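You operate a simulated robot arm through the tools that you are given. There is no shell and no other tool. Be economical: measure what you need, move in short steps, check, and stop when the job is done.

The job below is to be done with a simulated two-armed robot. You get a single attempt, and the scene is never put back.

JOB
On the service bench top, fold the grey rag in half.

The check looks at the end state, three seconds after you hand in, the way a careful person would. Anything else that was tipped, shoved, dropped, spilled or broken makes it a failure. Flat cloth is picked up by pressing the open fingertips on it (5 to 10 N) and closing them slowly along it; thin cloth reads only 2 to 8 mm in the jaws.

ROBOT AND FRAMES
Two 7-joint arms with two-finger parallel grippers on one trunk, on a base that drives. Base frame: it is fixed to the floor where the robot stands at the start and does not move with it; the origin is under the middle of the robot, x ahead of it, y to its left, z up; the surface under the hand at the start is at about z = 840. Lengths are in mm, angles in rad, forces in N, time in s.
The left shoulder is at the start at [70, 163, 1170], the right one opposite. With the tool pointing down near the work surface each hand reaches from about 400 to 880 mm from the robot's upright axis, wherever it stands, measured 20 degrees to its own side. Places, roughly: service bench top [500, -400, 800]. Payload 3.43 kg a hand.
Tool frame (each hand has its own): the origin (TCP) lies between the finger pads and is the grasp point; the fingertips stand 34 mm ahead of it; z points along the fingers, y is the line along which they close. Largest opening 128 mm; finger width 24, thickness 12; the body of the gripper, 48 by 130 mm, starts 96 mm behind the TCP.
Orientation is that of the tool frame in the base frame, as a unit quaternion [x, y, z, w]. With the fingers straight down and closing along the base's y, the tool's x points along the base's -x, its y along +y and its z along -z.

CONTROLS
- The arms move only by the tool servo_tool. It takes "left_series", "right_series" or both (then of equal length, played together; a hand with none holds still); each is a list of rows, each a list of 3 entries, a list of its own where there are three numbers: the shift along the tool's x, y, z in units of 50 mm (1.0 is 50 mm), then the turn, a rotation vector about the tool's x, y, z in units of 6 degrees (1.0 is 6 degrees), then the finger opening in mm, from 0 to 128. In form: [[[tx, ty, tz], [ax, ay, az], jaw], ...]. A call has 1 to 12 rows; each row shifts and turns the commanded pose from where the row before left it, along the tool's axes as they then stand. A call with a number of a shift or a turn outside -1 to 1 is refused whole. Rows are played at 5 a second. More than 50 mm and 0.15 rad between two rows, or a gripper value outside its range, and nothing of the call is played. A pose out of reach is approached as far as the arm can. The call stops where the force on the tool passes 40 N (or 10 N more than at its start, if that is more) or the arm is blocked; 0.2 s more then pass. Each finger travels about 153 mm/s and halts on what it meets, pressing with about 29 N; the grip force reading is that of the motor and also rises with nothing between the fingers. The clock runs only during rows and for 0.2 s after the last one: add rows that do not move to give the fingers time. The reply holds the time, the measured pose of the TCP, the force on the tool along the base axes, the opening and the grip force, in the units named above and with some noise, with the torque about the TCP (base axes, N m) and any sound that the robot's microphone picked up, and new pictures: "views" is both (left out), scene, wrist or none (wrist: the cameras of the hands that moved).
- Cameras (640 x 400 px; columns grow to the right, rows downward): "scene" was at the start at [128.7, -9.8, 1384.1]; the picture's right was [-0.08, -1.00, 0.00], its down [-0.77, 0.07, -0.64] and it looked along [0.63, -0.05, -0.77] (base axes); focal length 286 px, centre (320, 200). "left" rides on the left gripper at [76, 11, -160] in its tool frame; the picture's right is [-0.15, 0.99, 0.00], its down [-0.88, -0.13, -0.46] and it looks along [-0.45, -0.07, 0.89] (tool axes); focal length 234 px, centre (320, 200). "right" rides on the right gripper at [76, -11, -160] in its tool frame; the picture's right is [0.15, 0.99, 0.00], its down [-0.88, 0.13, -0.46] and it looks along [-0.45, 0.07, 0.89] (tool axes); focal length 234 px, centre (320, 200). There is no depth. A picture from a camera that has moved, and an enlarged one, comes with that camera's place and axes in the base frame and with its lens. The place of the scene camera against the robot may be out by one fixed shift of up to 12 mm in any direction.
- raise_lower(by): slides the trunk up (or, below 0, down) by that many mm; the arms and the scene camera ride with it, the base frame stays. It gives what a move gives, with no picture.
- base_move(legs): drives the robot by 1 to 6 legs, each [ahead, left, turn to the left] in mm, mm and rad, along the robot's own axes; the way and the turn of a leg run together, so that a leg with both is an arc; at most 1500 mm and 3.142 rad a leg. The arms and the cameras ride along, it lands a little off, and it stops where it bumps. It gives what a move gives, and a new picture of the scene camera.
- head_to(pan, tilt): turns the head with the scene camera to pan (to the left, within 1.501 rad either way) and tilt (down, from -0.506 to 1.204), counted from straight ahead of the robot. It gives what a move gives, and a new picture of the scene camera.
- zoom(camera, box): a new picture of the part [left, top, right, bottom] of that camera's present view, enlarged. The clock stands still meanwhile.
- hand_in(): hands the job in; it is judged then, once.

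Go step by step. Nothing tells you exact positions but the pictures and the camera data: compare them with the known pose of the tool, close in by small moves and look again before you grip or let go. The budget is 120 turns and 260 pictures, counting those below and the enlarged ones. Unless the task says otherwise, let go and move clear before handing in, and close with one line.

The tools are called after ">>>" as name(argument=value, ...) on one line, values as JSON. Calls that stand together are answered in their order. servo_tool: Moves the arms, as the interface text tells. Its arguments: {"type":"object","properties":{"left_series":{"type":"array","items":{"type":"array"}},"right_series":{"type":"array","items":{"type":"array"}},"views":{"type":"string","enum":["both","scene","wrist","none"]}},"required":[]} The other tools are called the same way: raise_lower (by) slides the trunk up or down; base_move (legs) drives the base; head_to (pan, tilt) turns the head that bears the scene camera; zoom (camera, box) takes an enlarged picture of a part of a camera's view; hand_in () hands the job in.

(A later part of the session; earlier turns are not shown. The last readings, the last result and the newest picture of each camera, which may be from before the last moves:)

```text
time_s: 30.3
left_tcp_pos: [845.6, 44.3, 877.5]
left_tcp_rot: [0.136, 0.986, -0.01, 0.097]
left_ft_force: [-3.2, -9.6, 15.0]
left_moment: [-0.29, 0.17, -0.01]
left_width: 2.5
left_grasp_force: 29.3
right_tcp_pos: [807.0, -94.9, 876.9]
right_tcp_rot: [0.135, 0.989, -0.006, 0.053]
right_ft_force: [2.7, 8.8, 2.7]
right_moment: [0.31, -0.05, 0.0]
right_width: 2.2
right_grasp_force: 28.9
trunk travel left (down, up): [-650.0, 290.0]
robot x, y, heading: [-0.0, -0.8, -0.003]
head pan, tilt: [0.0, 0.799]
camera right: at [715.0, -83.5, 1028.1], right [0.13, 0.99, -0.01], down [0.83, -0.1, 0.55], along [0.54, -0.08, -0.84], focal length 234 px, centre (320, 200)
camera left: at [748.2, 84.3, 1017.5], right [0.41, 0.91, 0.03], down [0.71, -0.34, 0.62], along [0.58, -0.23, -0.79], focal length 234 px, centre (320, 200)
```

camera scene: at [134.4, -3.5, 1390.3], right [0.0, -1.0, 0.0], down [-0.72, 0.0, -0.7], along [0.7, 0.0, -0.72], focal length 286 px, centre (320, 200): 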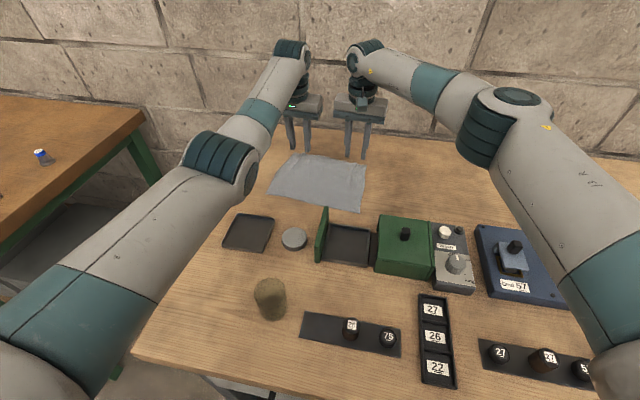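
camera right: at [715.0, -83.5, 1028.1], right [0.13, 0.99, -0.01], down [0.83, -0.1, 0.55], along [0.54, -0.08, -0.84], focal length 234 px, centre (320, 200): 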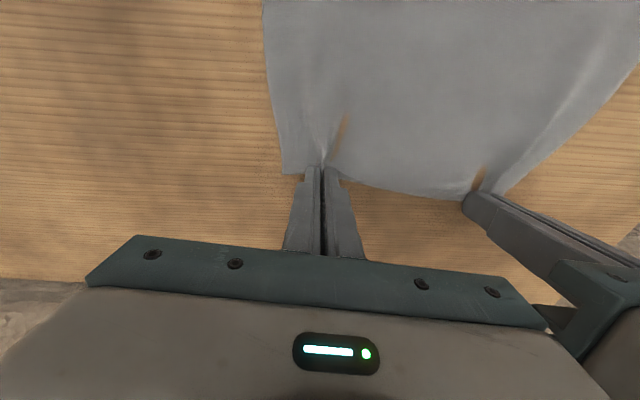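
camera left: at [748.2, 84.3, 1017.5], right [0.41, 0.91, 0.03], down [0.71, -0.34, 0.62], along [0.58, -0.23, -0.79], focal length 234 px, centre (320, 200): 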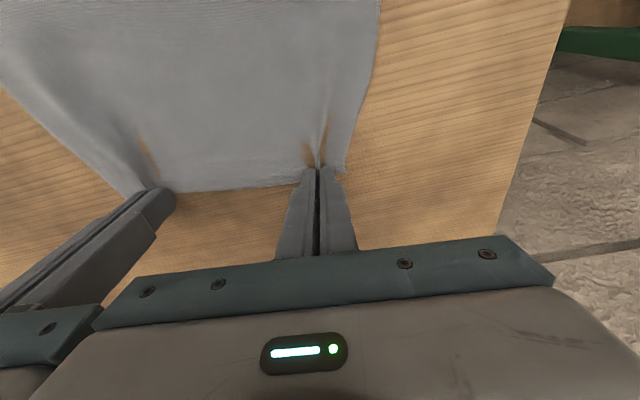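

Both hands now hold the very edge (2.5 and 2.2 mm in the jaws). I'll start the fold by carrying both hands along an arc up and toward the near edge, stopping halfway to look.

>>> servo_tool(left_series=[[[-0.012, -0.03, -0.235], [0, 0, 0], 0], [[-0.012, 0, -0.235], [0, 0, 0], 0], [[0.055, 0, -0.232], [0, 0, 0], 0], [[0.055, 0, -0.232], [0, 0, 0], 0], [[0.118, 0, -0.213], [0, 0, 0], 0], [[0.118, 0, -0.213], [0, 0, 0], 0], [[0.173, 0, -0.18], [0, 0, 0], 0], [[0.173, 0, -0.18], [0, 0, 0], 0], [[0.217, 0, -0.135], [0, 0, 0], 0], [[0.217, 0, -0.135], [0, 0, 0], 0], [[0.245, 0, -0.08], [0, 0, 0], 0], [[0.245, 0, -0.08], [0, 0, 0], 0]], right_series=[[[0.01, 0.03, -0.235], [0, 0, 0], 0], [[0.01, 0, -0.235], [0, 0, 0], 0], [[0.075, 0, -0.226], [0, 0, 0], 0], [[0.075, 0, -0.226], [0, 0, 0], 0], [[0.136, 0, -0.201], [0, 0, 0], 0], [[0.136, 0, -0.201], [0, 0, 0], 0], [[0.189, 0, -0.164], [0, 0, 0], 0], [[0.189, 0, -0.164], [0, 0, 0], 0], [[0.229, 0, -0.115], [0, 0, 0], 0], [[0.229, 0, -0.115], [0, 0, 0], 0], [[0.252, 0, -0.058], [0, 0, 0], 0], [[0.252, 0, -0.058], [0, 0, 0], 0]], views="both")

```text
time_s: 32.9
left_tcp_pos: [751.6, 71.6, 966.8]
left_tcp_rot: [0.135, 0.986, -0.01, 0.096]
left_ft_force: [-0.8, -3.1, -0.5]
left_moment: [-0.16, 0.02, 0.0]
left_width: 2.5
left_grasp_force: 29.0
right_tcp_pos: [711.6, -67.5, 966.1]
right_tcp_rot: [0.135, 0.989, -0.008, 0.051]
right_ft_force: [0.8, 2.9, 0.5]
right_moment: [0.09, -0.04, -0.02]
right_width: 2.0
right_grasp_force: 29.2
trunk travel left (down, up): [-650.0, 290.0]
robot x, y, heading: [-3.0, 0.6, 0.001]
head pan, tilt: [0.0, 0.799]
camera scene: at [132.7, -2.6, 1390.6], right [0.0, -1.0, 0.0], down [-0.72, 0.0, -0.7], along [0.7, 0.0, -0.72], focal length 286 px, centre (320, 200)
camera right: at [621.0, -54.5, 1117.2], right [0.13, 0.99, -0.02], down [0.83, -0.1, 0.55], along [0.54, -0.08, -0.84], focal length 234 px, centre (320, 200)
camera left: at [653.4, 110.0, 1106.9], right [0.41, 0.91, 0.03], down [0.71, -0.34, 0.62], along [0.57, -0.23, -0.79], focal length 234 px, centre (320, 200)
```

scene: 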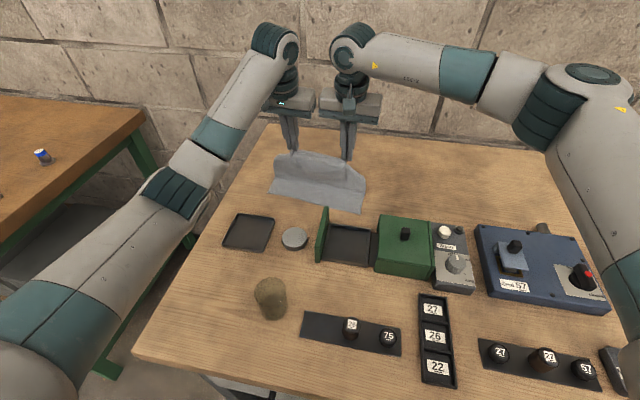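
right: 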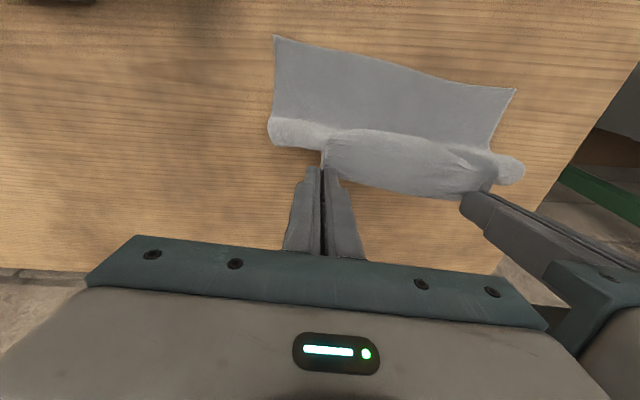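
left: 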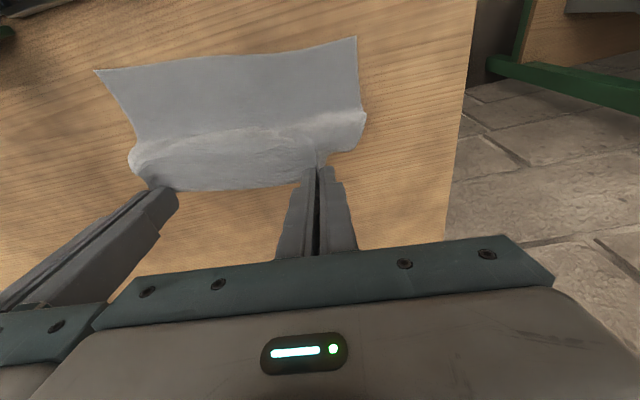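

The fold is going well. The near corners measure (685,142) and (605,-100). I'll pitch both hands 15° more and bring the edge down toward the near edge, stopping about 15 mm above the cloth.

>>> servo_tool(left_series=[[[0, 0, 0], [0, -0.83, 0], 0], [[0, 0, 0], [0, -0.83, 0], 0], [[0, 0, 0], [0, -0.84, 0], 0], [[0.323, -0.019, -0.13], [0, 0, 0], 0], [[0.336, -0.019, -0.079], [0, 0, 0], 0], [[0.339, -0.019, -0.026], [0, 0, 0], 0], [[0.332, -0.019, 0.028], [0, 0, 0], 0], [[0.315, -0.019, 0.081], [0, 0, 0], 0], [[0.287, -0.019, 0.132], [0, 0, 0], 0], [[0.252, -0.019, 0.179], [0, 0, 0], 0], [[0.209, -0.019, 0.22], [0, 0, 0], 0], [[0, 0, 0], [0, 0, 0], 0]], right_series=[[[0, 0, 0], [0, -0.83, 0], 0], [[0, 0, 0], [0, -0.83, 0], 0], [[0, 0, 0], [0, -0.84, 0], 0], [[0.344, -0.019, -0.104], [0, 0, 0], 0], [[0.354, -0.019, -0.052], [0, 0, 0], 0], [[0.351, -0.019, 0.002], [0, 0, 0], 0], [[0.338, -0.019, 0.055], [0, 0, 0], 0], [[0.314, -0.019, 0.107], [0, 0, 0], 0], [[0.281, -0.019, 0.155], [0, 0, 0], 0], [[0.24, -0.019, 0.199], [0, 0, 0], 0], [[0.191, -0.019, 0.238], [0, 0, 0], 0], [[0, 0, 0], [0, 0, 0], 0]], views="both")

```text
time_s: 35.7
left_tcp_pos: [667.7, 78.8, 937.3]
left_tcp_rot: [0.144, 0.955, -0.026, 0.258]
left_ft_force: [-6.6, -12.2, -4.3]
left_moment: [-0.39, 0.24, -0.15]
left_width: 2.4
left_grasp_force: 29.5
right_tcp_pos: [609.3, -53.7, 900.4]
right_tcp_rot: [0.138, 0.973, -0.018, 0.186]
right_ft_force: [7.6, 13.2, 4.2]
right_moment: [0.4, -0.23, 0.01]
right_width: 2.2
right_grasp_force: 28.7
trunk travel left (down, up): [-650.0, 290.0]
robot x, y, heading: [1.0, 3.7, -0.013]
head pan, tilt: [0.0, 0.799]
stopped in row 12 (left hand): the arm was blocked; the commanded pose is now the measured one
camera scene: at [125.7, -9.7, 1390.5], right [-0.01, -1.0, -0.01], down [-0.71, 0.01, -0.7], along [0.7, 0.0, -0.71], focal length 286 px, centre (320, 200)
camera right: at [482.2, -31.4, 1021.5], right [0.14, 0.99, -0.04], down [0.66, -0.07, 0.75], along [0.74, -0.13, -0.66], focal length 234 px, centre (320, 200)
camera left: at [531.1, 127.9, 1036.6], right [0.41, 0.91, 0.1], down [0.47, -0.3, 0.83], along [0.79, -0.29, -0.55], focal length 234 px, centre (320, 200)
```

scene: 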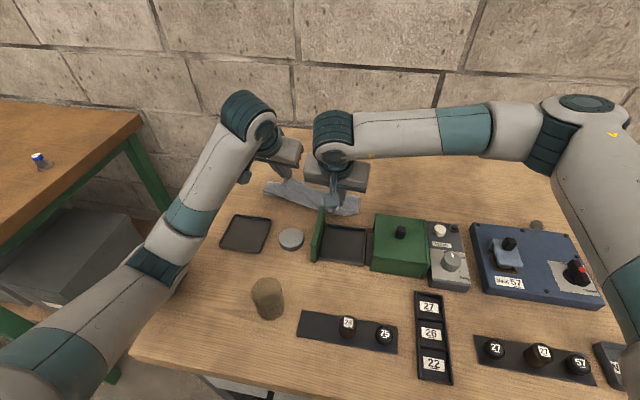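
right: 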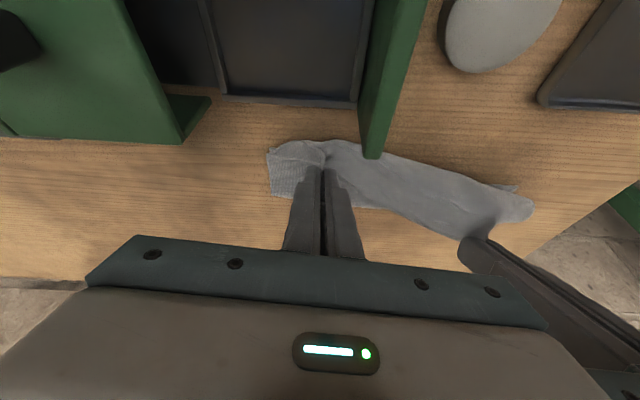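
left: 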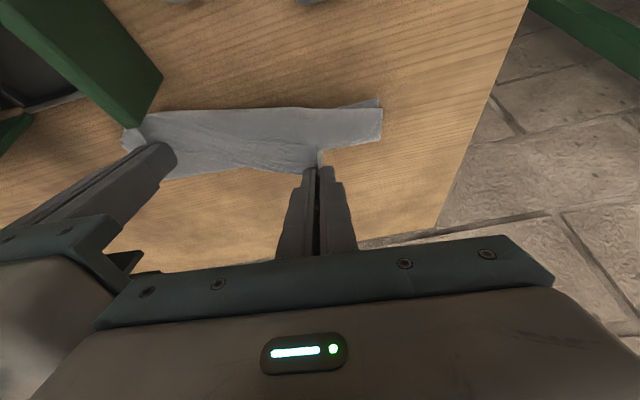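

The left arm got blocked partway, probably because of the added pitch, and it now sits higher than the right. I'll take its pitch back to about 15° and bring it down gently.

>>> servo_tool(left_series=[[[0, 0, 0], [0, 0.8, 0], 0], [[0, 0, 0], [0, 0.8, 0], 0], [[0, 0, 0], [0, 0.9, 0], 0], [[0.11, 0.02, 0.178], [0, 0, 0], 0], [[0.11, 0.02, 0.178], [0, 0, 0], 0], [[0.11, 0.02, 0.178], [0, 0, 0], 0], [[0, 0, 0], [0, 0, 0], 0]], views="both")

```text
time_s: 37.3
left_tcp_pos: [663.1, 93.8, 893.9]
left_tcp_rot: [0.143, 0.982, -0.008, 0.121]
left_ft_force: [-5.3, -16.1, -0.1]
left_moment: [-0.57, 0.16, 0.0]
left_width: 2.3
left_grasp_force: 28.9
right_tcp_pos: [615.4, -48.2, 894.8]
right_tcp_rot: [0.138, 0.974, -0.023, 0.18]
right_ft_force: [4.4, 15.3, -0.3]
right_moment: [0.54, -0.19, 0.13]
right_width: 2.5
right_grasp_force: 29.1
trunk travel left (down, up): [-650.0, 290.0]
robot x, y, heading: [3.6, 5.3, -0.007]
head pan, tilt: [0.0, 0.799]
camera scene: at [136.6, -2.2, 1390.6], right [-0.01, -1.0, 0.0], down [-0.72, 0.01, -0.7], along [0.7, -0.01, -0.72], focal length 286 px, centre (320, 200)
camera left: at [559.2, 132.6, 1029.4], right [0.41, 0.91, 0.05], down [0.68, -0.35, 0.65], along [0.61, -0.23, -0.76], focal length 234 px, centre (320, 200)
```

scene: 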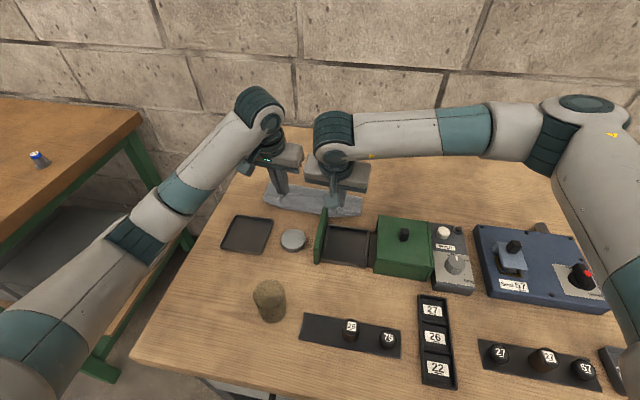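
left: 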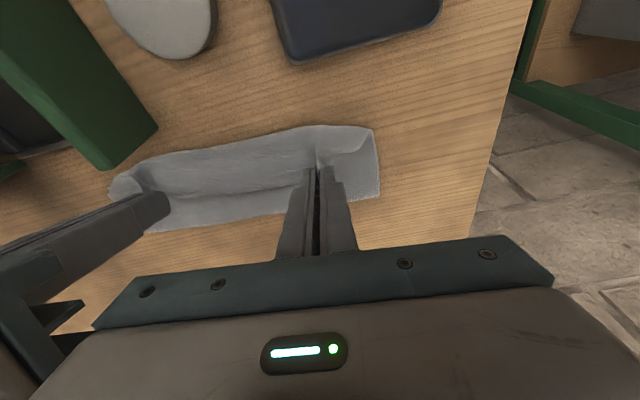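

The left hand is free and nearly level with the right. I'll zoom in to check how the top and bottom edges line up.

>>> zoom(camera="left", box=[90, 90, 410, 250])

>>> zoom(camera="right", box=[240, 100, 560, 260])

```text
2.00 times, centred on (250, 170) of left
camera zoom: at [559.2, 132.6, 1029.4], right [0.41, 0.91, 0.05], down [0.68, -0.35, 0.65], along [0.61, -0.23, -0.76], focal length 468 px, centre (460, 260)
```

zoom: 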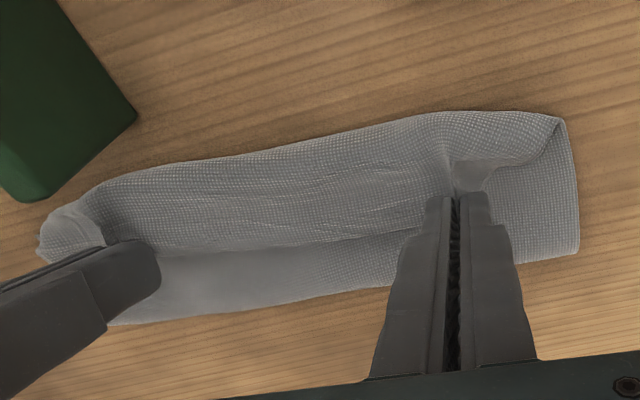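

```text
2.00 times, centred on (400, 180) of right
camera zoom: at [490.1, -26.1, 1017.6], right [0.14, 0.99, -0.05], down [0.67, -0.06, 0.74], along [0.73, -0.14, -0.67], focal length 468 px, centre (160, 240)
```

zoom: 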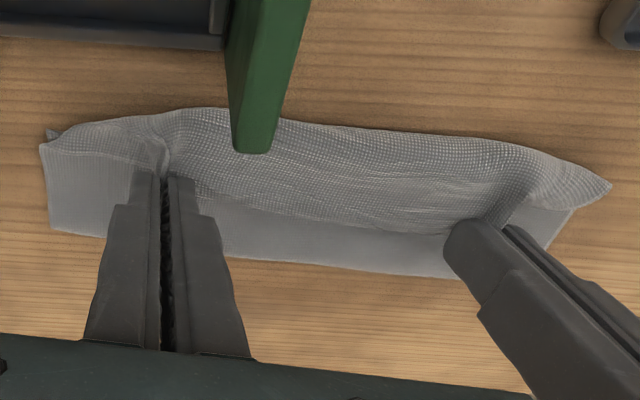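

The pictures show the cloth bulging about 25 mm past the near edge, because it leaves the jaws on the wrong side for this fold direction. Rather than accept a messy hem, I'll take the edge back along the arc. Then I'll fold near edge to far with the grippers turned 90°, so the cloth can hang freely from the jaws.

>>> servo_tool(left_series=[[[-0.17, -0.05, -0.267], [0, 0, 0], 0], [[-0.17, 0, -0.267], [0, 0, 0], 0], [[-0.17, 0, -0.267], [0, 0, 0], 0], [[-0.276, 0, -0.034], [0, 0, 0], 0], [[-0.276, 0, -0.034], [0, 0, 0], 0], [[-0.276, 0, -0.034], [0, 0, 0], 0], [[-0.276, 0, -0.034], [0, 0, 0], 0], [[-0.276, 0, -0.034], [0, 0, 0], 0], [[-0.276, 0, -0.034], [0, 0, 0], 0], [[0, 0, 0], [0, 0, 0], 0], [[0, 0, 0], [0, 0, 0], 0], [[0, 0, 0], [0, 0, 0], 0]], right_series=[[[-0.2, 0.05, -0.245], [0, 0, 0], 0], [[-0.2, 0, -0.245], [0, 0, 0], 0], [[-0.2, 0, -0.245], [0, 0, 0], 0], [[-0.279, 0, 0], [0, 0, 0], 0], [[-0.279, 0, 0], [0, 0, 0], 0], [[-0.279, 0, 0], [0, 0, 0], 0], [[-0.279, 0, 0], [0, 0, 0], 0], [[-0.279, 0, 0], [0, 0, 0], 0], [[-0.279, 0, 0], [0, 0, 0], 0], [[0, 0, 0], [0, 0.83, 0], 0], [[0, 0, 0], [0, 0.83, 0], 0], [[0, 0, 0], [0, 0.83, 0], 0]], views="both")

```text
time_s: 39.9
left_tcp_pos: [751.7, 64.2, 968.3]
left_tcp_rot: [0.141, 0.983, -0.008, 0.119]
left_ft_force: [-0.5, -3.0, -0.6]
left_moment: [-0.11, 0.05, -0.02]
left_width: 2.6
left_grasp_force: 29.2
right_tcp_pos: [706.6, -74.1, 969.8]
right_tcp_rot: [0.14, 0.989, -0.006, 0.051]
right_ft_force: [0.8, 2.7, 0.0]
right_moment: [0.14, -0.03, -0.02]
right_width: 2.1
right_grasp_force: 29.0
trunk travel left (down, up): [-650.0, 290.0]
robot x, y, heading: [4.0, 3.3, -0.006]
head pan, tilt: [0.0, 0.799]
camera scene: at [137.4, -1.9, 1390.5], right [-0.01, -1.0, 0.0], down [-0.72, 0.01, -0.7], along [0.7, -0.01, -0.72], focal length 286 px, centre (320, 200)
camera right: at [615.3, -60.2, 1121.2], right [0.13, 0.99, -0.01], down [0.83, -0.11, 0.55], along [0.54, -0.08, -0.84], focal length 234 px, centre (320, 200)
camera left: at [648.1, 103.1, 1103.8], right [0.41, 0.91, 0.05], down [0.68, -0.35, 0.65], along [0.61, -0.23, -0.76], focal length 234 px, centre (320, 200)
```

scene: 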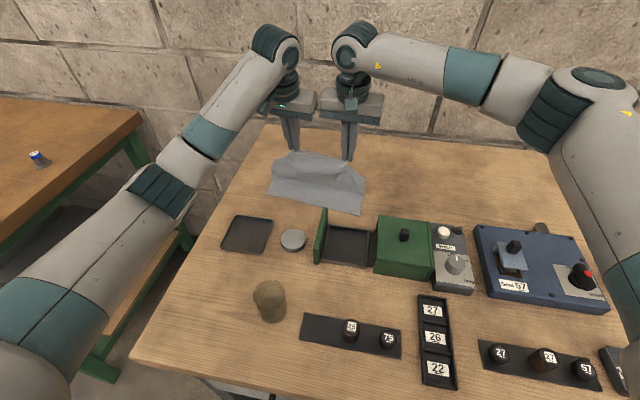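
right: 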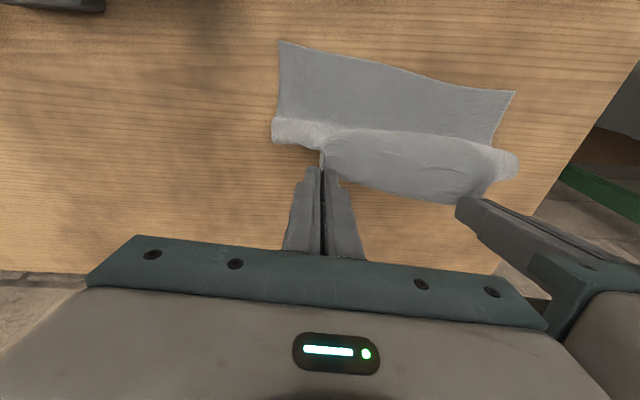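
left: 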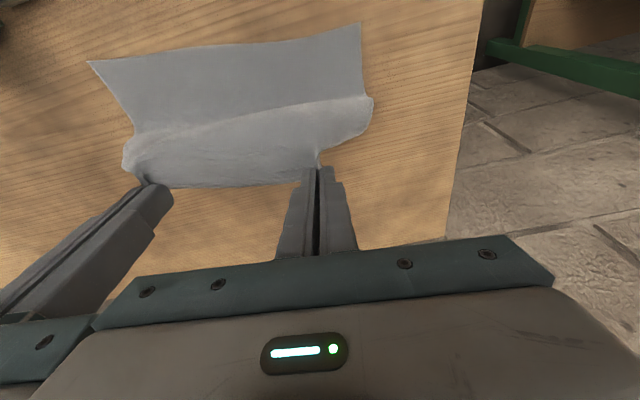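

The cloth went back to its mid-fold state cleanly. Next I'll lay the far edge back down flat.

>>> servo_tool(left_series=[[[-0.241, 0.012, 0.092], [0, 0, 0], 0], [[-0.241, 0.012, 0.092], [0, 0, 0], 0], [[-0.21, 0.012, 0.145], [0, 0, 0], 0], [[-0.21, 0.012, 0.145], [0, 0, 0], 0], [[-0.164, 0.012, 0.189], [0, 0, 0], 0], [[-0.164, 0.012, 0.189], [0, 0, 0], 0], [[-0.107, 0.012, 0.218], [0, 0, 0], 0], [[-0.107, 0.012, 0.218], [0, 0, 0], 0], [[-0.043, 0.012, 0.234], [0, 0, 0], 0], [[-0.043, 0.012, 0.234], [0, 0, 0], 0], [[0.013, 0.012, 0.192], [0, 0, 0], 0], [[0.013, 0.012, 0.192], [0, 0, 0], 0]], right_series=[[[-0.27, 0.01, 0.058], [0, 0, 0], 0], [[-0.27, 0.01, 0.058], [0, 0, 0], 0], [[-0.24, 0.01, 0.115], [0, 0, 0], 0], [[-0.24, 0.01, 0.115], [0, 0, 0], 0], [[-0.189, 0.01, 0.164], [0, 0, 0], 0], [[-0.189, 0.01, 0.164], [0, 0, 0], 0], [[-0.136, 0.01, 0.201], [0, 0, 0], 0], [[-0.136, 0.01, 0.201], [0, 0, 0], 0], [[-0.075, 0.01, 0.226], [0, 0, 0], 0], [[-0.075, 0.01, 0.226], [0, 0, 0], 0], [[-0.014, 0.01, 0.193], [0, 0, 0], 0], [[-0.014, 0.01, 0.193], [0, 0, 0], 0]], views="wrist")

```text
time_s: 42.5
left_tcp_pos: [848.0, 44.1, 882.6]
left_tcp_rot: [0.142, 0.983, -0.008, 0.119]
left_ft_force: [-2.5, -6.3, 0.3]
left_moment: [-0.26, 0.03, 0.02]
left_width: 2.3
left_grasp_force: 29.0
right_tcp_pos: [806.3, -94.9, 884.9]
right_tcp_rot: [0.139, 0.989, -0.005, 0.053]
right_ft_force: [2.4, 5.7, -0.6]
right_moment: [0.2, -0.1, -0.02]
right_width: 2.1
right_grasp_force: 28.7
trunk travel left (down, up): [-650.0, 290.0]
robot x, y, heading: [3.7, 4.1, -0.006]
head pan, tilt: [0.0, 0.799]
camera right: at [715.2, -82.1, 1035.6], right [0.13, 0.99, -0.01], down [0.83, -0.11, 0.55], along [0.54, -0.08, -0.84], focal length 234 px, centre (320, 200)
camera left: at [745.3, 84.0, 1018.1], right [0.41, 0.91, 0.05], down [0.68, -0.35, 0.65], along [0.61, -0.23, -0.76], focal length 234 px, centre (320, 200)
```

right: 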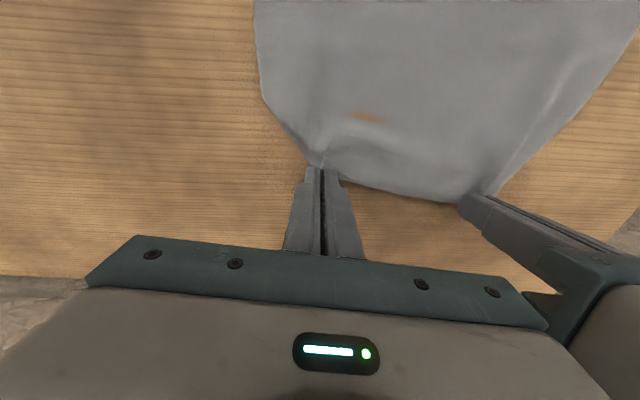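
left: 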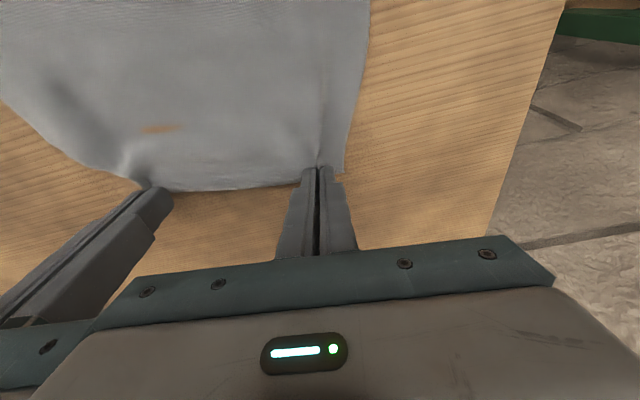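

The left corner lies flat, but the right corner looks tucked under. I'll release the left, then lift the right and set it down again with an inboard motion so its corner falls outward.

>>> servo_tool(left_series=[[[0.02, 0, 0.08], [0, 0, 0], 0], [[0, 0, 0], [0, 0, 0], 5], [[0, 0, 0], [0, 0, 0], 12], [[0, 0, 0], [0, 0, 0], 20], [[0, 0, 0], [0, 0, 0], 28], [[0, 0, -0.3], [0, 0, 0], 28], [[0, 0, -0.7], [0, 0, 0], 28], [[0, 0, -1], [0, 0, 0], 28], [[0, 0.3, -0.8], [0, 0, 0], 28]], right_series=[[[0, 0, 0], [0, 0, 0], 0], [[0, 0, 0], [0, 0, 0], 0], [[0, 0, 0], [0, 0, 0], 0], [[0, 0, 0], [0, 0, 0], 0], [[0, 0, 0], [0, 0, 0], 0], [[0, -0.1, -0.3], [0, 0, 0], 0], [[0, -0.1, -0.3], [0, 0, 0], 0], [[0, -0.1, -0.3], [0, 0, 0], 0], [[0, -0.2, 0], [0, 0, 0], 0]], views="both")

```text
time_s: 44.5
left_tcp_pos: [819.5, 67.1, 1015.8]
left_tcp_rot: [0.142, 0.982, -0.008, 0.122]
left_ft_force: [0.0, 0.5, -0.5]
left_moment: [-0.01, -0.01, 0.02]
left_width: 27.7
left_grasp_force: 0.0
right_tcp_pos: [793.2, -118.1, 931.8]
right_tcp_rot: [0.14, 0.989, -0.005, 0.053]
right_ft_force: [0.6, -0.2, -0.4]
right_moment: [0.01, 0.01, 0.02]
right_width: 2.1
right_grasp_force: 28.5
trunk travel left (down, up): [-650.0, 290.0]
robot x, y, heading: [3.2, -0.1, -0.009]
head pan, tilt: [0.0, 0.799]
camera scene: at [136.5, -1.8, 1390.5], right [-0.01, -1.0, 0.0], down [-0.72, 0.01, -0.7], along [0.7, -0.01, -0.72], focal length 286 px, centre (320, 200)
camera right: at [702.6, -104.6, 1081.5], right [0.13, 0.99, -0.01], down [0.83, -0.11, 0.55], along [0.54, -0.08, -0.84], focal length 234 px, centre (320, 200)
camera left: at [715.3, 106.2, 1150.9], right [0.41, 0.91, 0.05], down [0.68, -0.35, 0.65], along [0.61, -0.23, -0.76], focal length 234 px, centre (320, 200)
```

scene: 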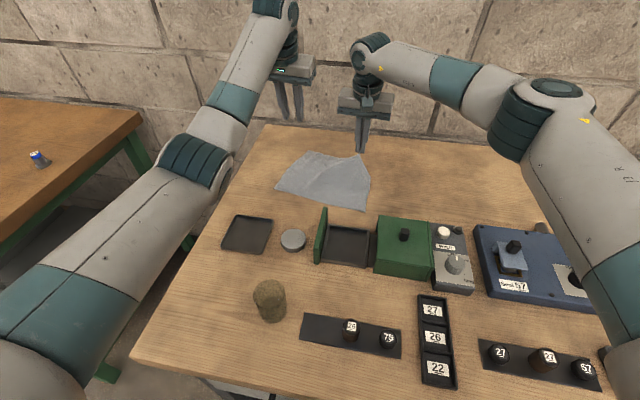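
right: 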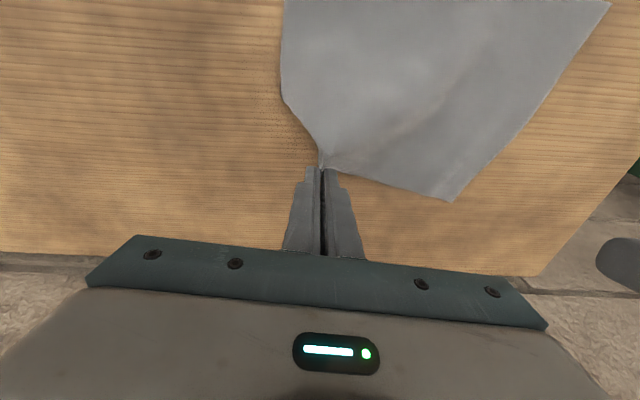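
left: 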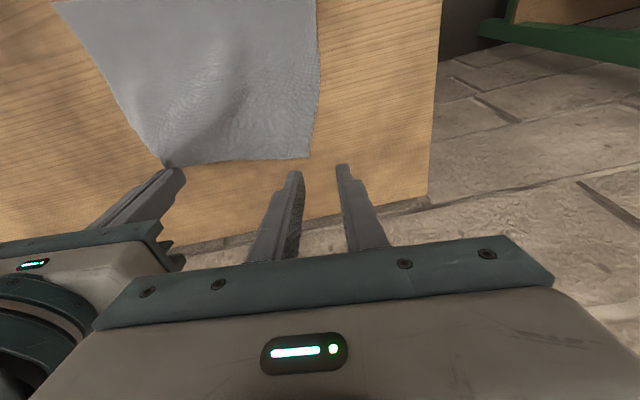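

>>> servo_tool(right_series=[[[-0.1, -0.15, 0.15], [0, 0, 0], 0], [[-0.1, 0, 0.15], [0, 0, 0], 0], [[0.01, 0.1, 0.15], [0, 0, 0], 0], [[0.01, 0.12, 0.15], [0, 0, 0], 0], [[0.01, 0.12, 0.15], [0, 0, 0], 0], [[0.01, 0.12, 0.15], [0, 0, 0], 0], [[0.01, 0.12, 0.1], [0, 0, 0], 0], [[0, 0, 0], [0, 0, 0], 0]], views="wrist")

```text
time_s: 46.3
left_tcp_pos: [819.7, 66.7, 1014.9]
left_tcp_rot: [0.141, 0.983, -0.007, 0.12]
left_ft_force: [-1.3, -0.3, 0.4]
left_moment: [-0.01, 0.01, -0.01]
left_width: 27.9
left_grasp_force: 0.0
right_tcp_pos: [813.4, -101.8, 880.3]
right_tcp_rot: [0.14, 0.989, -0.006, 0.053]
right_ft_force: [0.1, 0.1, 0.3]
right_moment: [-0.02, 0.04, -0.02]
right_width: 2.1
right_grasp_force: 29.1
trunk travel left (down, up): [-650.0, 290.0]
robot x, y, heading: [0.3, 3.5, -0.005]
head pan, tilt: [0.0, 0.799]
camera right: at [721.7, -88.0, 1031.5], right [0.13, 0.99, -0.01], down [0.83, -0.11, 0.55], along [0.54, -0.08, -0.84], focal length 234 px, centre (320, 200)
```

right: 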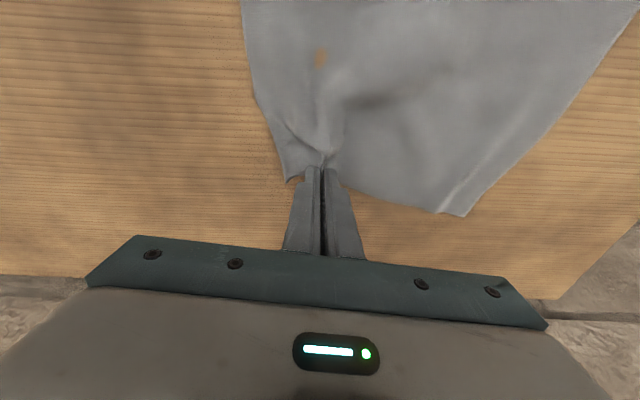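

The right corner now lies outward. I'll press down lightly, open to spread the cloth, and lift away.

>>> servo_tool(right_series=[[[0.004, 0, 0.07], [0, 0, 0], 0], [[0, 0, 0], [0, 0, 0], 6], [[0, 0, 0], [0, 0, 0], 14], [[0, 0, 0], [0, 0, 0], 22], [[0, 0, 0], [0, 0, 0], 30], [[0, 0, 0], [0, 0, 0], 38], [[0, 0, -0.3], [0, 0, 0], 38], [[0, 0, -0.8], [0, 0, 0], 38], [[0, 0, -1], [0, 0, 0], 38], [[0, -1, 0], [0, 0, 0], 38], [[0, -1, 0], [0, 0, 0], 38]], views="both")

>>> zoom(camera="scene", box=[250, 130, 410, 230])

```text
time_s: 48.7
left_tcp_pos: [818.7, 65.5, 1014.9]
left_tcp_rot: [0.141, 0.983, -0.006, 0.121]
left_ft_force: [1.3, 0.6, -0.3]
left_moment: [0.04, -0.04, 0.0]
left_width: 27.9
left_grasp_force: 0.0
right_tcp_pos: [775.7, -194.9, 980.9]
right_tcp_rot: [0.14, 0.989, -0.005, 0.053]
right_ft_force: [-0.6, 0.2, 0.1]
right_moment: [0.01, 0.0, 0.01]
right_width: 37.7
right_grasp_force: 0.0
trunk travel left (down, up): [-650.0, 290.0]
robot x, y, heading: [3.0, 4.0, -0.012]
head pan, tilt: [0.0, 0.799]
camera scene: at [136.1, -3.6, 1390.6], right [-0.01, -1.0, 0.0], down [-0.72, 0.01, -0.7], along [0.7, -0.01, -0.72], focal length 286 px, centre (320, 200)
camera right: at [683.1, -182.5, 1131.8], right [0.13, 0.99, -0.01], down [0.83, -0.11, 0.55], along [0.54, -0.08, -0.84], focal length 234 px, centre (320, 200)
```

scene: 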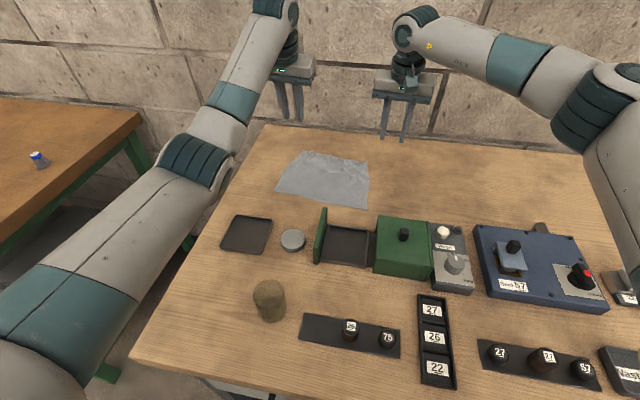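
right: 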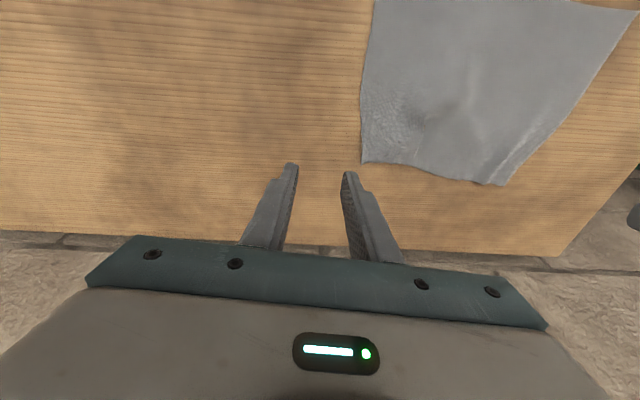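

```text
4.00 times, centred on (330, 180) of scene
camera zoom: at [136.1, -3.6, 1390.6], right [-0.01, -1.0, 0.0], down [-0.72, 0.01, -0.7], along [0.7, -0.01, -0.72], focal length 1144 px, centre (280, 280)
```

zoom: 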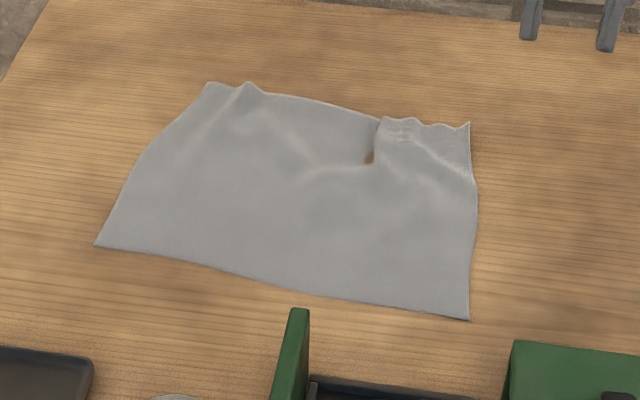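

The rag is open again but has shifted right, and its far edge is bunched up, with TL now near (877,44). I'll smooth it by pinning the right side with closed fingertips and dragging the far-left area outward with the left.

>>> servo_tool(left_series=[[[-0.065, -0.07, 0.87], [0, 0, 0], 10], [[-0.065, -0.07, 0.87], [0, 0, 0], 0], [[-0.065, -0.07, 0.87], [0, 0, 0], 0], [[0, 0, 0], [0, 0, 0], 0]], right_series=[[[0.02, 0.483, 0.607], [0, 0, 0], 20], [[0.02, 0.483, 0.607], [0, 0, 0], 0], [[0.02, 0.483, 0.607], [0, 0, 0], 0], [[0, 0, 0], [0, 0, 0], 0]], views="wrist")

```text
time_s: 49.7
left_tcp_pos: [856.4, 45.4, 890.5]
left_tcp_rot: [0.141, 0.983, -0.007, 0.12]
left_ft_force: [0.1, -0.6, -0.1]
left_moment: [0.0, 0.0, 0.0]
left_width: 0.1
left_grasp_force: 28.9
right_tcp_pos: [801.7, -128.0, 891.3]
right_tcp_rot: [0.14, 0.989, -0.006, 0.053]
right_ft_force: [0.3, -0.1, 0.7]
right_moment: [0.03, 0.0, -0.01]
right_width: 0.0
right_grasp_force: 29.4
trunk travel left (down, up): [-650.0, 290.0]
robot x, y, heading: [1.4, 0.2, -0.01]
head pan, tilt: [0.0, 0.799]
camera right: at [709.6, -113.9, 1042.5], right [0.13, 0.99, -0.01], down [0.83, -0.11, 0.55], along [0.54, -0.08, -0.84], focal length 234 px, centre (320, 200)
camera left: at [752.9, 84.9, 1026.5], right [0.41, 0.91, 0.05], down [0.68, -0.35, 0.65], along [0.61, -0.23, -0.76], focal length 234 px, centre (320, 200)
```

right: 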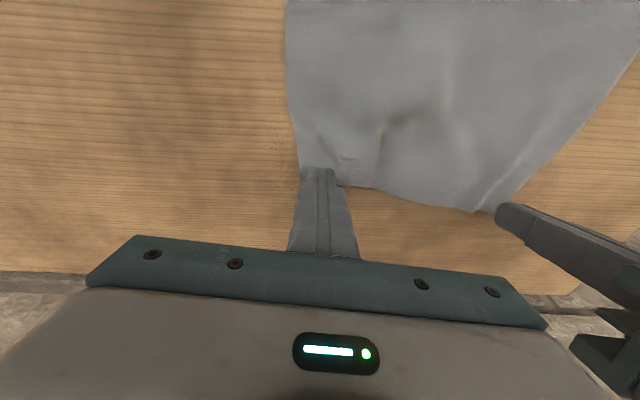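
left: 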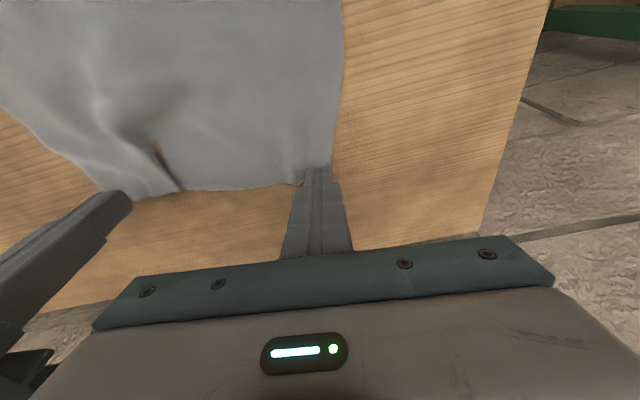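

>>> servo_tool(left_series=[[[0.16, -0.24, 0], [0, 0, 0], 0], [[0.03, 0, 0.1], [0, 0, 0], 0], [[0.03, 0, 0.1], [0, 0, 0], 0], [[0.008, 0, 0.03], [0, 0, 0], 0], [[0, 0, 0], [0, 0, 0], 0]], right_series=[[[0.16, 0.1, 0], [0, 0, 0], 0], [[0.015, 0, 0.13], [0, 0, 0], 0], [[0.015, 0, 0.13], [0, 0, 0], 0], [[0.004, 0, 0.03], [0, 0, 0], 0], [[0, 0, 0], [0, 0, 0], 0]], views="none")

```text
time_s: 50.9
left_tcp_pos: [844.9, 38.9, 877.8]
left_tcp_rot: [0.14, 0.983, -0.007, 0.121]
left_ft_force: [1.9, 0.0, 5.4]
left_moment: [0.0, -0.04, 0.0]
left_width: 0.0
left_grasp_force: 29.4
right_tcp_pos: [794.6, -119.2, 876.7]
right_tcp_rot: [0.14, 0.989, -0.005, 0.053]
right_ft_force: [0.9, -0.8, 4.8]
right_moment: [-0.05, -0.02, -0.01]
right_width: 0.0
right_grasp_force: 29.5
trunk travel left (down, up): [-650.0, 290.0]
robot x, y, heading: [4.2, 5.4, -0.002]
head pan, tilt: [0.0, 0.799]
```

>>> servo_tool(left_series=[[[0, 0, 0.012], [0, 0, 0], 0], [[0, 0.05, 0], [0, 0, 0], 0], [[0, 0.05, 0], [0, 0, 0], 0], [[0, 0.05, 0], [0, 0, 0], 0], [[0, 0.05, 0], [0, 0, 0], 0], [[0, 0.05, 0], [0, 0, 0], 0], [[0, 0.05, 0], [0, 0, 0], 0], [[0, 0.05, 0], [0, 0, 0], 0], [[0, 0.05, 0], [0, 0, 0], 0], [[0, 0, 0], [0, 0, 0], 0]], right_series=[[[0, 0, 0.012], [0, 0, 0], 0], [[0, -0.085, 0], [0, 0, 0], 0], [[0, -0.085, 0], [0, 0, 0], 0], [[0, -0.085, 0], [0, 0, 0], 0], [[0, -0.085, 0], [0, 0, 0], 0], [[0, -0.085, 0], [0, 0, 0], 0], [[0, -0.085, 0], [0, 0, 0], 0], [[0, -0.085, 0], [0, 0, 0], 0], [[0, -0.085, 0], [0, 0, 0], 0], [[0, 0, 0], [0, 0, 0], 0]], views="wrist")

>>> zoom(camera="scene", box=[250, 130, 410, 230])

```text
time_s: 53.1
left_tcp_pos: [849.2, 56.2, 876.6]
left_tcp_rot: [0.141, 0.982, -0.008, 0.121]
left_ft_force: [-0.8, -7.0, 10.1]
left_moment: [-0.26, 0.08, 0.03]
left_width: 0.0
left_grasp_force: 28.7
right_tcp_pos: [783.3, -152.7, 876.0]
right_tcp_rot: [0.141, 0.989, -0.006, 0.054]
right_ft_force: [1.7, 4.9, 8.7]
right_moment: [0.14, 0.03, -0.01]
right_width: 0.1
right_grasp_force: 29.2
trunk travel left (down, up): [-650.0, 290.0]
robot x, y, heading: [2.9, 2.0, -0.008]
head pan, tilt: [0.0, 0.799]
camera right: at [691.9, -138.6, 1027.6], right [0.13, 0.99, -0.01], down [0.83, -0.11, 0.55], along [0.54, -0.08, -0.84], focal length 234 px, centre (320, 200)
camera left: at [745.2, 96.2, 1012.6], right [0.41, 0.91, 0.05], down [0.68, -0.35, 0.65], along [0.61, -0.23, -0.76], focal length 234 px, centre (320, 200)
```

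right: 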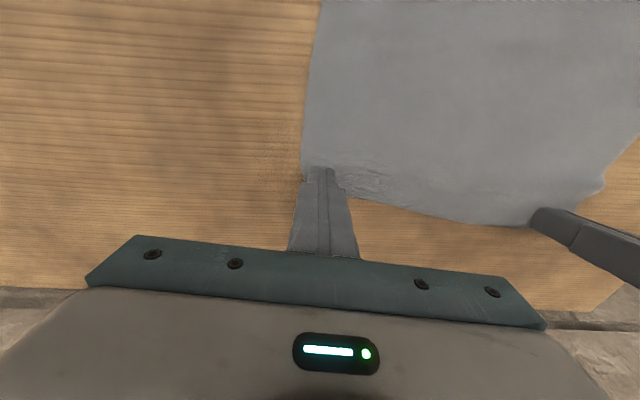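
left: 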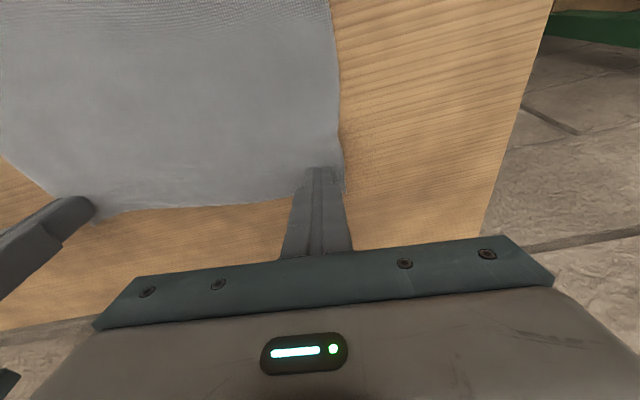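

```text
4.00 times, centred on (330, 180) of scene
camera zoom: at [134.3, -2.2, 1390.9], right [-0.01, -1.0, 0.0], down [-0.72, 0.01, -0.7], along [0.7, -0.01, -0.72], focal length 1144 px, centre (280, 280)
```

zoom: 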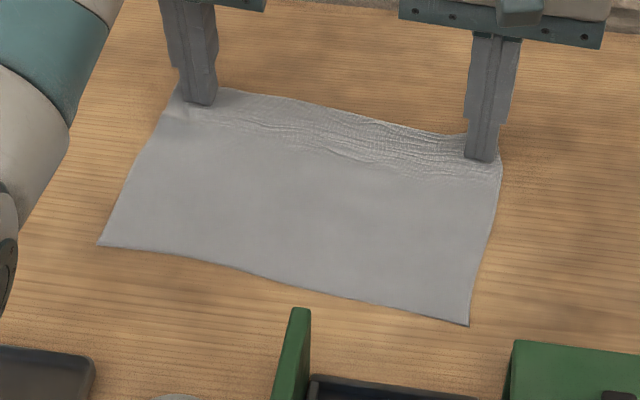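

The rag is smooth and flat again. Now I'll lift clear, straighten the tools, and move above the near edge.

>>> servo_tool(left_series=[[[0, 0, -1], [0, 0, 0], 0], [[0, 0, -1], [0, 0, 0], 10], [[0, 0, 0], [0, 0.78, 0], 20], [[0, 0, 0], [0, 0.78, 0], 30], [[0, 0, 0], [0, 0.78, 0], 40], [[0.72, -0.1, 0], [0, 0, 0], 40], [[0.72, -0.1, 0], [0, 0, 0], 40], [[0.72, -0.1, 0], [0, 0, 0], 40], [[0.72, -0.1, 0], [0, 0, 0], 40]], right_series=[[[0, 0, -1], [0, 0, 0], 0], [[0, 0, -1], [0, 0, 0], 10], [[0, 0, 0], [0, 0.33, 0], 20], [[0, 0, 0], [0, 0.33, 0], 30], [[0, 0, 0], [0, 0.33, 0], 40], [[0.8, 0.055, 0], [0, 0, 0], 40], [[0.8, 0.055, 0], [0, 0, 0], 40], [[0.8, 0.055, 0], [0, 0, 0], 40], [[0.8, 0.055, 0], [0, 0, 0], 40]], views="none")

>>> servo_tool(left_series=[[[0, 0, 0], [0, 0, 1], 40], [[0, 0, 0], [0, 0, 1], 40], [[0, 0, 0], [0, 0, 1], 40], [[0, 0, 0], [0, 0, 1], 40], [[0, 0, 0], [0, 0, 1], 40], [[0, 0, 0], [0, 0, 1], 40], [[0, 0, 0], [0, 0, 1], 40], [[0, 0, 0], [0, 0, 1], 40]], right_series=[[[0, 0, 0], [0, 0, -1], 40], [[0, 0, 0], [0, 0, -1], 40], [[0, 0, 0], [0, 0, -1], 40], [[0, 0, 0], [0, 0, -1], 40], [[0, 0, 0], [0, 0, -1], 40], [[0, 0, 0], [0, 0, -1], 40], [[0, 0, 0], [0, 0, -1], 40], [[0, 0, 0], [0, 0, -1], 40]], views="both")

```text
time_s: 55.1
left_tcp_pos: [674.3, 88.8, 972.4]
left_tcp_rot: [0.14, 0.99, 0.01, -0.001]
left_ft_force: [0.3, 0.5, 0.3]
left_moment: [-0.01, -0.07, -0.01]
left_width: 40.1
left_grasp_force: 0.0
left hand out of reach, approached as far as the arm can: row 5, 6
right_tcp_pos: [622.7, -92.6, 975.0]
right_tcp_rot: [0.14, 0.99, 0.001, 0.004]
right_ft_force: [-0.6, 1.3, 0.4]
right_moment: [-0.05, -0.02, 0.02]
right_width: 39.8
right_grasp_force: 0.0
trunk travel left (down, up): [-650.0, 290.0]
robot x, y, heading: [0.5, 0.9, -0.009]
head pan, tilt: [0.0, 0.799]
```

```text
time_s: 56.9
left_tcp_pos: [676.8, 86.0, 971.2]
left_tcp_rot: [0.532, 0.846, 0.008, -0.005]
left_ft_force: [0.5, 0.5, 0.1]
left_moment: [0.03, 0.0, -0.02]
left_width: 39.9
left_grasp_force: 0.1
right_tcp_pos: [624.5, -94.3, 972.2]
right_tcp_rot: [-0.276, 0.961, 0.0, 0.003]
right_ft_force: [-0.1, 0.5, -0.6]
right_moment: [0.03, -0.01, 0.0]
right_width: 40.0
right_grasp_force: 0.1
trunk travel left (down, up): [-650.0, 290.0]
robot x, y, heading: [8.3, 1.6, -0.011]
head pan, tilt: [0.0, 0.799]
camera scene: at [137.0, -2.0, 1390.5], right [-0.01, -1.0, 0.0], down [-0.72, 0.01, -0.7], along [0.7, -0.01, -0.72], focal length 286 px, centre (320, 200)
camera right: at [566.2, -145.4, 1133.1], right [-0.65, 0.76, 0.0], down [0.68, 0.58, 0.46], along [0.35, 0.3, -0.89], focal length 234 px, centre (320, 200)
camera left: at [655.0, 155.7, 1131.6], right [0.96, 0.3, 0.01], down [0.26, -0.86, 0.44], along [0.14, -0.42, -0.9], focal length 234 px, centre (320, 200)
```

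scene: 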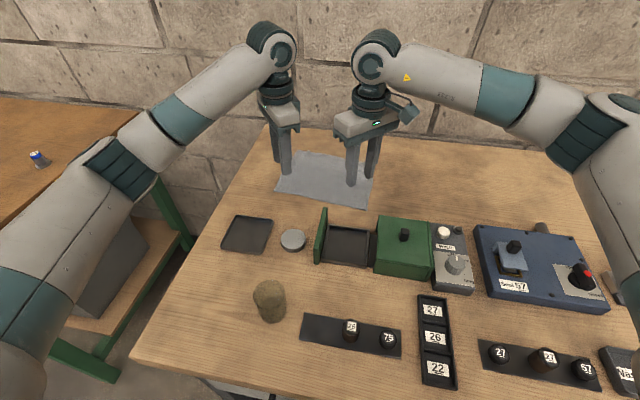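
right: 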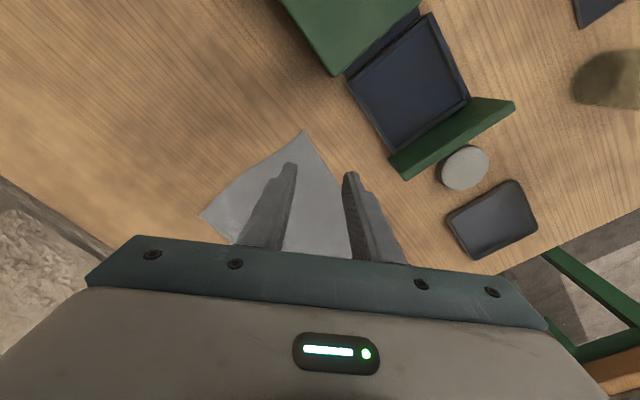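
left: 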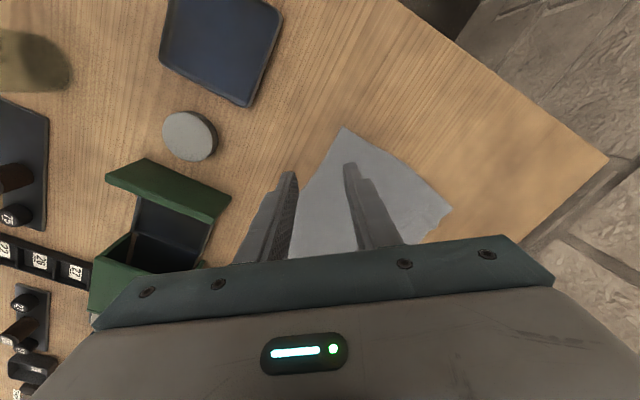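

Both cameras give the near corners as BL (701,121) and BR (622,-124). I'll finish the yaw so the jaws close across the near edge, centre them on that edge about 32 mm in from the corners, and descend to hover.

>>> servo_tool(left_series=[[[0, 0, 0], [0, 0, 0.906], 40], [[0, 0, 0], [0, 0, 0.906], 40], [[0, 0, 0], [0, 0, 0.906], 40], [[0, 0, 0], [0, 0, 0.906], 40], [[0, 0, 0], [0, 0, 0.906], 40], [[0, 0, 0], [0, 0, 0.906], 40], [[0, 0, 0], [0, 0, 0.906], 40], [[0, 0, 0], [0, 0, 0.906], 40], [[0.17, 0.24, 0], [0, 0, 0], 40], [[0, 0, 0.65], [0, 0, 0], 40], [[0, 0, 0.65], [0, 0, 0], 40], [[0, 0, 0], [0, 0, 0], 40]], right_series=[[[0, 0, 0], [0, 0, -0.8375], 40], [[0, 0, 0], [0, 0, -0.8375], 40], [[0, 0, 0], [0, 0, -0.8375], 40], [[0, 0, 0], [0, 0, -0.8375], 40], [[0, 0, 0], [0, 0, -0.8375], 40], [[0, 0, 0], [0, 0, -0.8375], 40], [[0, 0, 0], [0, 0, -0.8375], 40], [[0, 0, 0], [0, 0, -0.8375], 40], [[-0.06, -0.14, 0], [0, 0, 0], 40], [[0, 0, 0.66], [0, 0, 0], 40], [[0, 0, 0.66], [0, 0, 0], 40], [[0, 0, 0], [0, 0, 0], 40]], views="both")

```text
time_s: 59.5
left_tcp_pos: [691.4, 91.4, 906.9]
left_tcp_rot: [0.808, 0.589, 0.007, -0.007]
left_ft_force: [0.6, -0.2, 0.3]
left_moment: [-0.05, 0.0, 0.0]
left_width: 40.0
left_grasp_force: 0.1
right_tcp_pos: [633.0, -94.8, 908.5]
right_tcp_rot: [-0.496, 0.868, 0.001, 0.003]
right_ft_force: [-0.6, -0.5, -1.0]
right_moment: [0.03, -0.06, 0.02]
right_width: 40.1
right_grasp_force: 0.0
right hand out of reach, approached as far as the arm can: row 7, 8
trunk travel left (down, up): [-650.0, 290.0]
robot x, y, heading: [1.1, 4.9, -0.01]
head pan, tilt: [0.0, 0.799]
camera scene: at [136.5, -2.0, 1390.6], right [-0.01, -1.0, 0.0], down [-0.72, 0.01, -0.7], along [0.7, -0.01, -0.72], focal length 286 px, centre (320, 200)
camera right: at [603.4, -167.3, 1067.6], right [-0.93, 0.38, 0.0], down [0.33, 0.82, 0.46], along [0.17, 0.42, -0.89], focal length 234 px, centre (320, 200)
camera left: at [725.3, 156.6, 1066.8], right [0.9, -0.44, -0.01], down [-0.39, -0.81, 0.44], along [-0.2, -0.39, -0.9], focal length 234 px, centre (320, 200)
```

scene: 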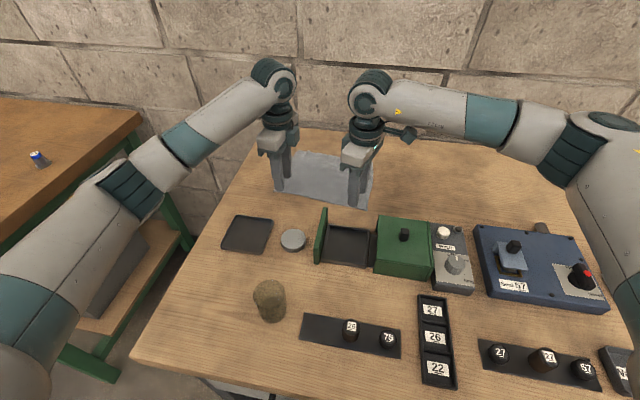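
right: 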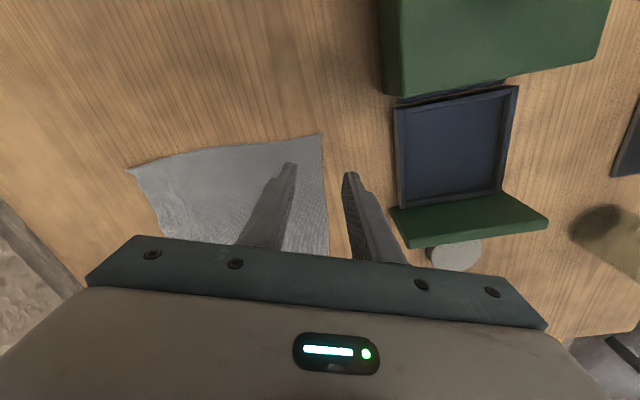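
left: 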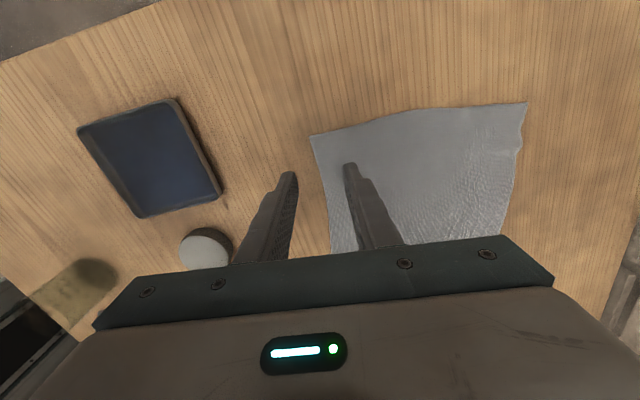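

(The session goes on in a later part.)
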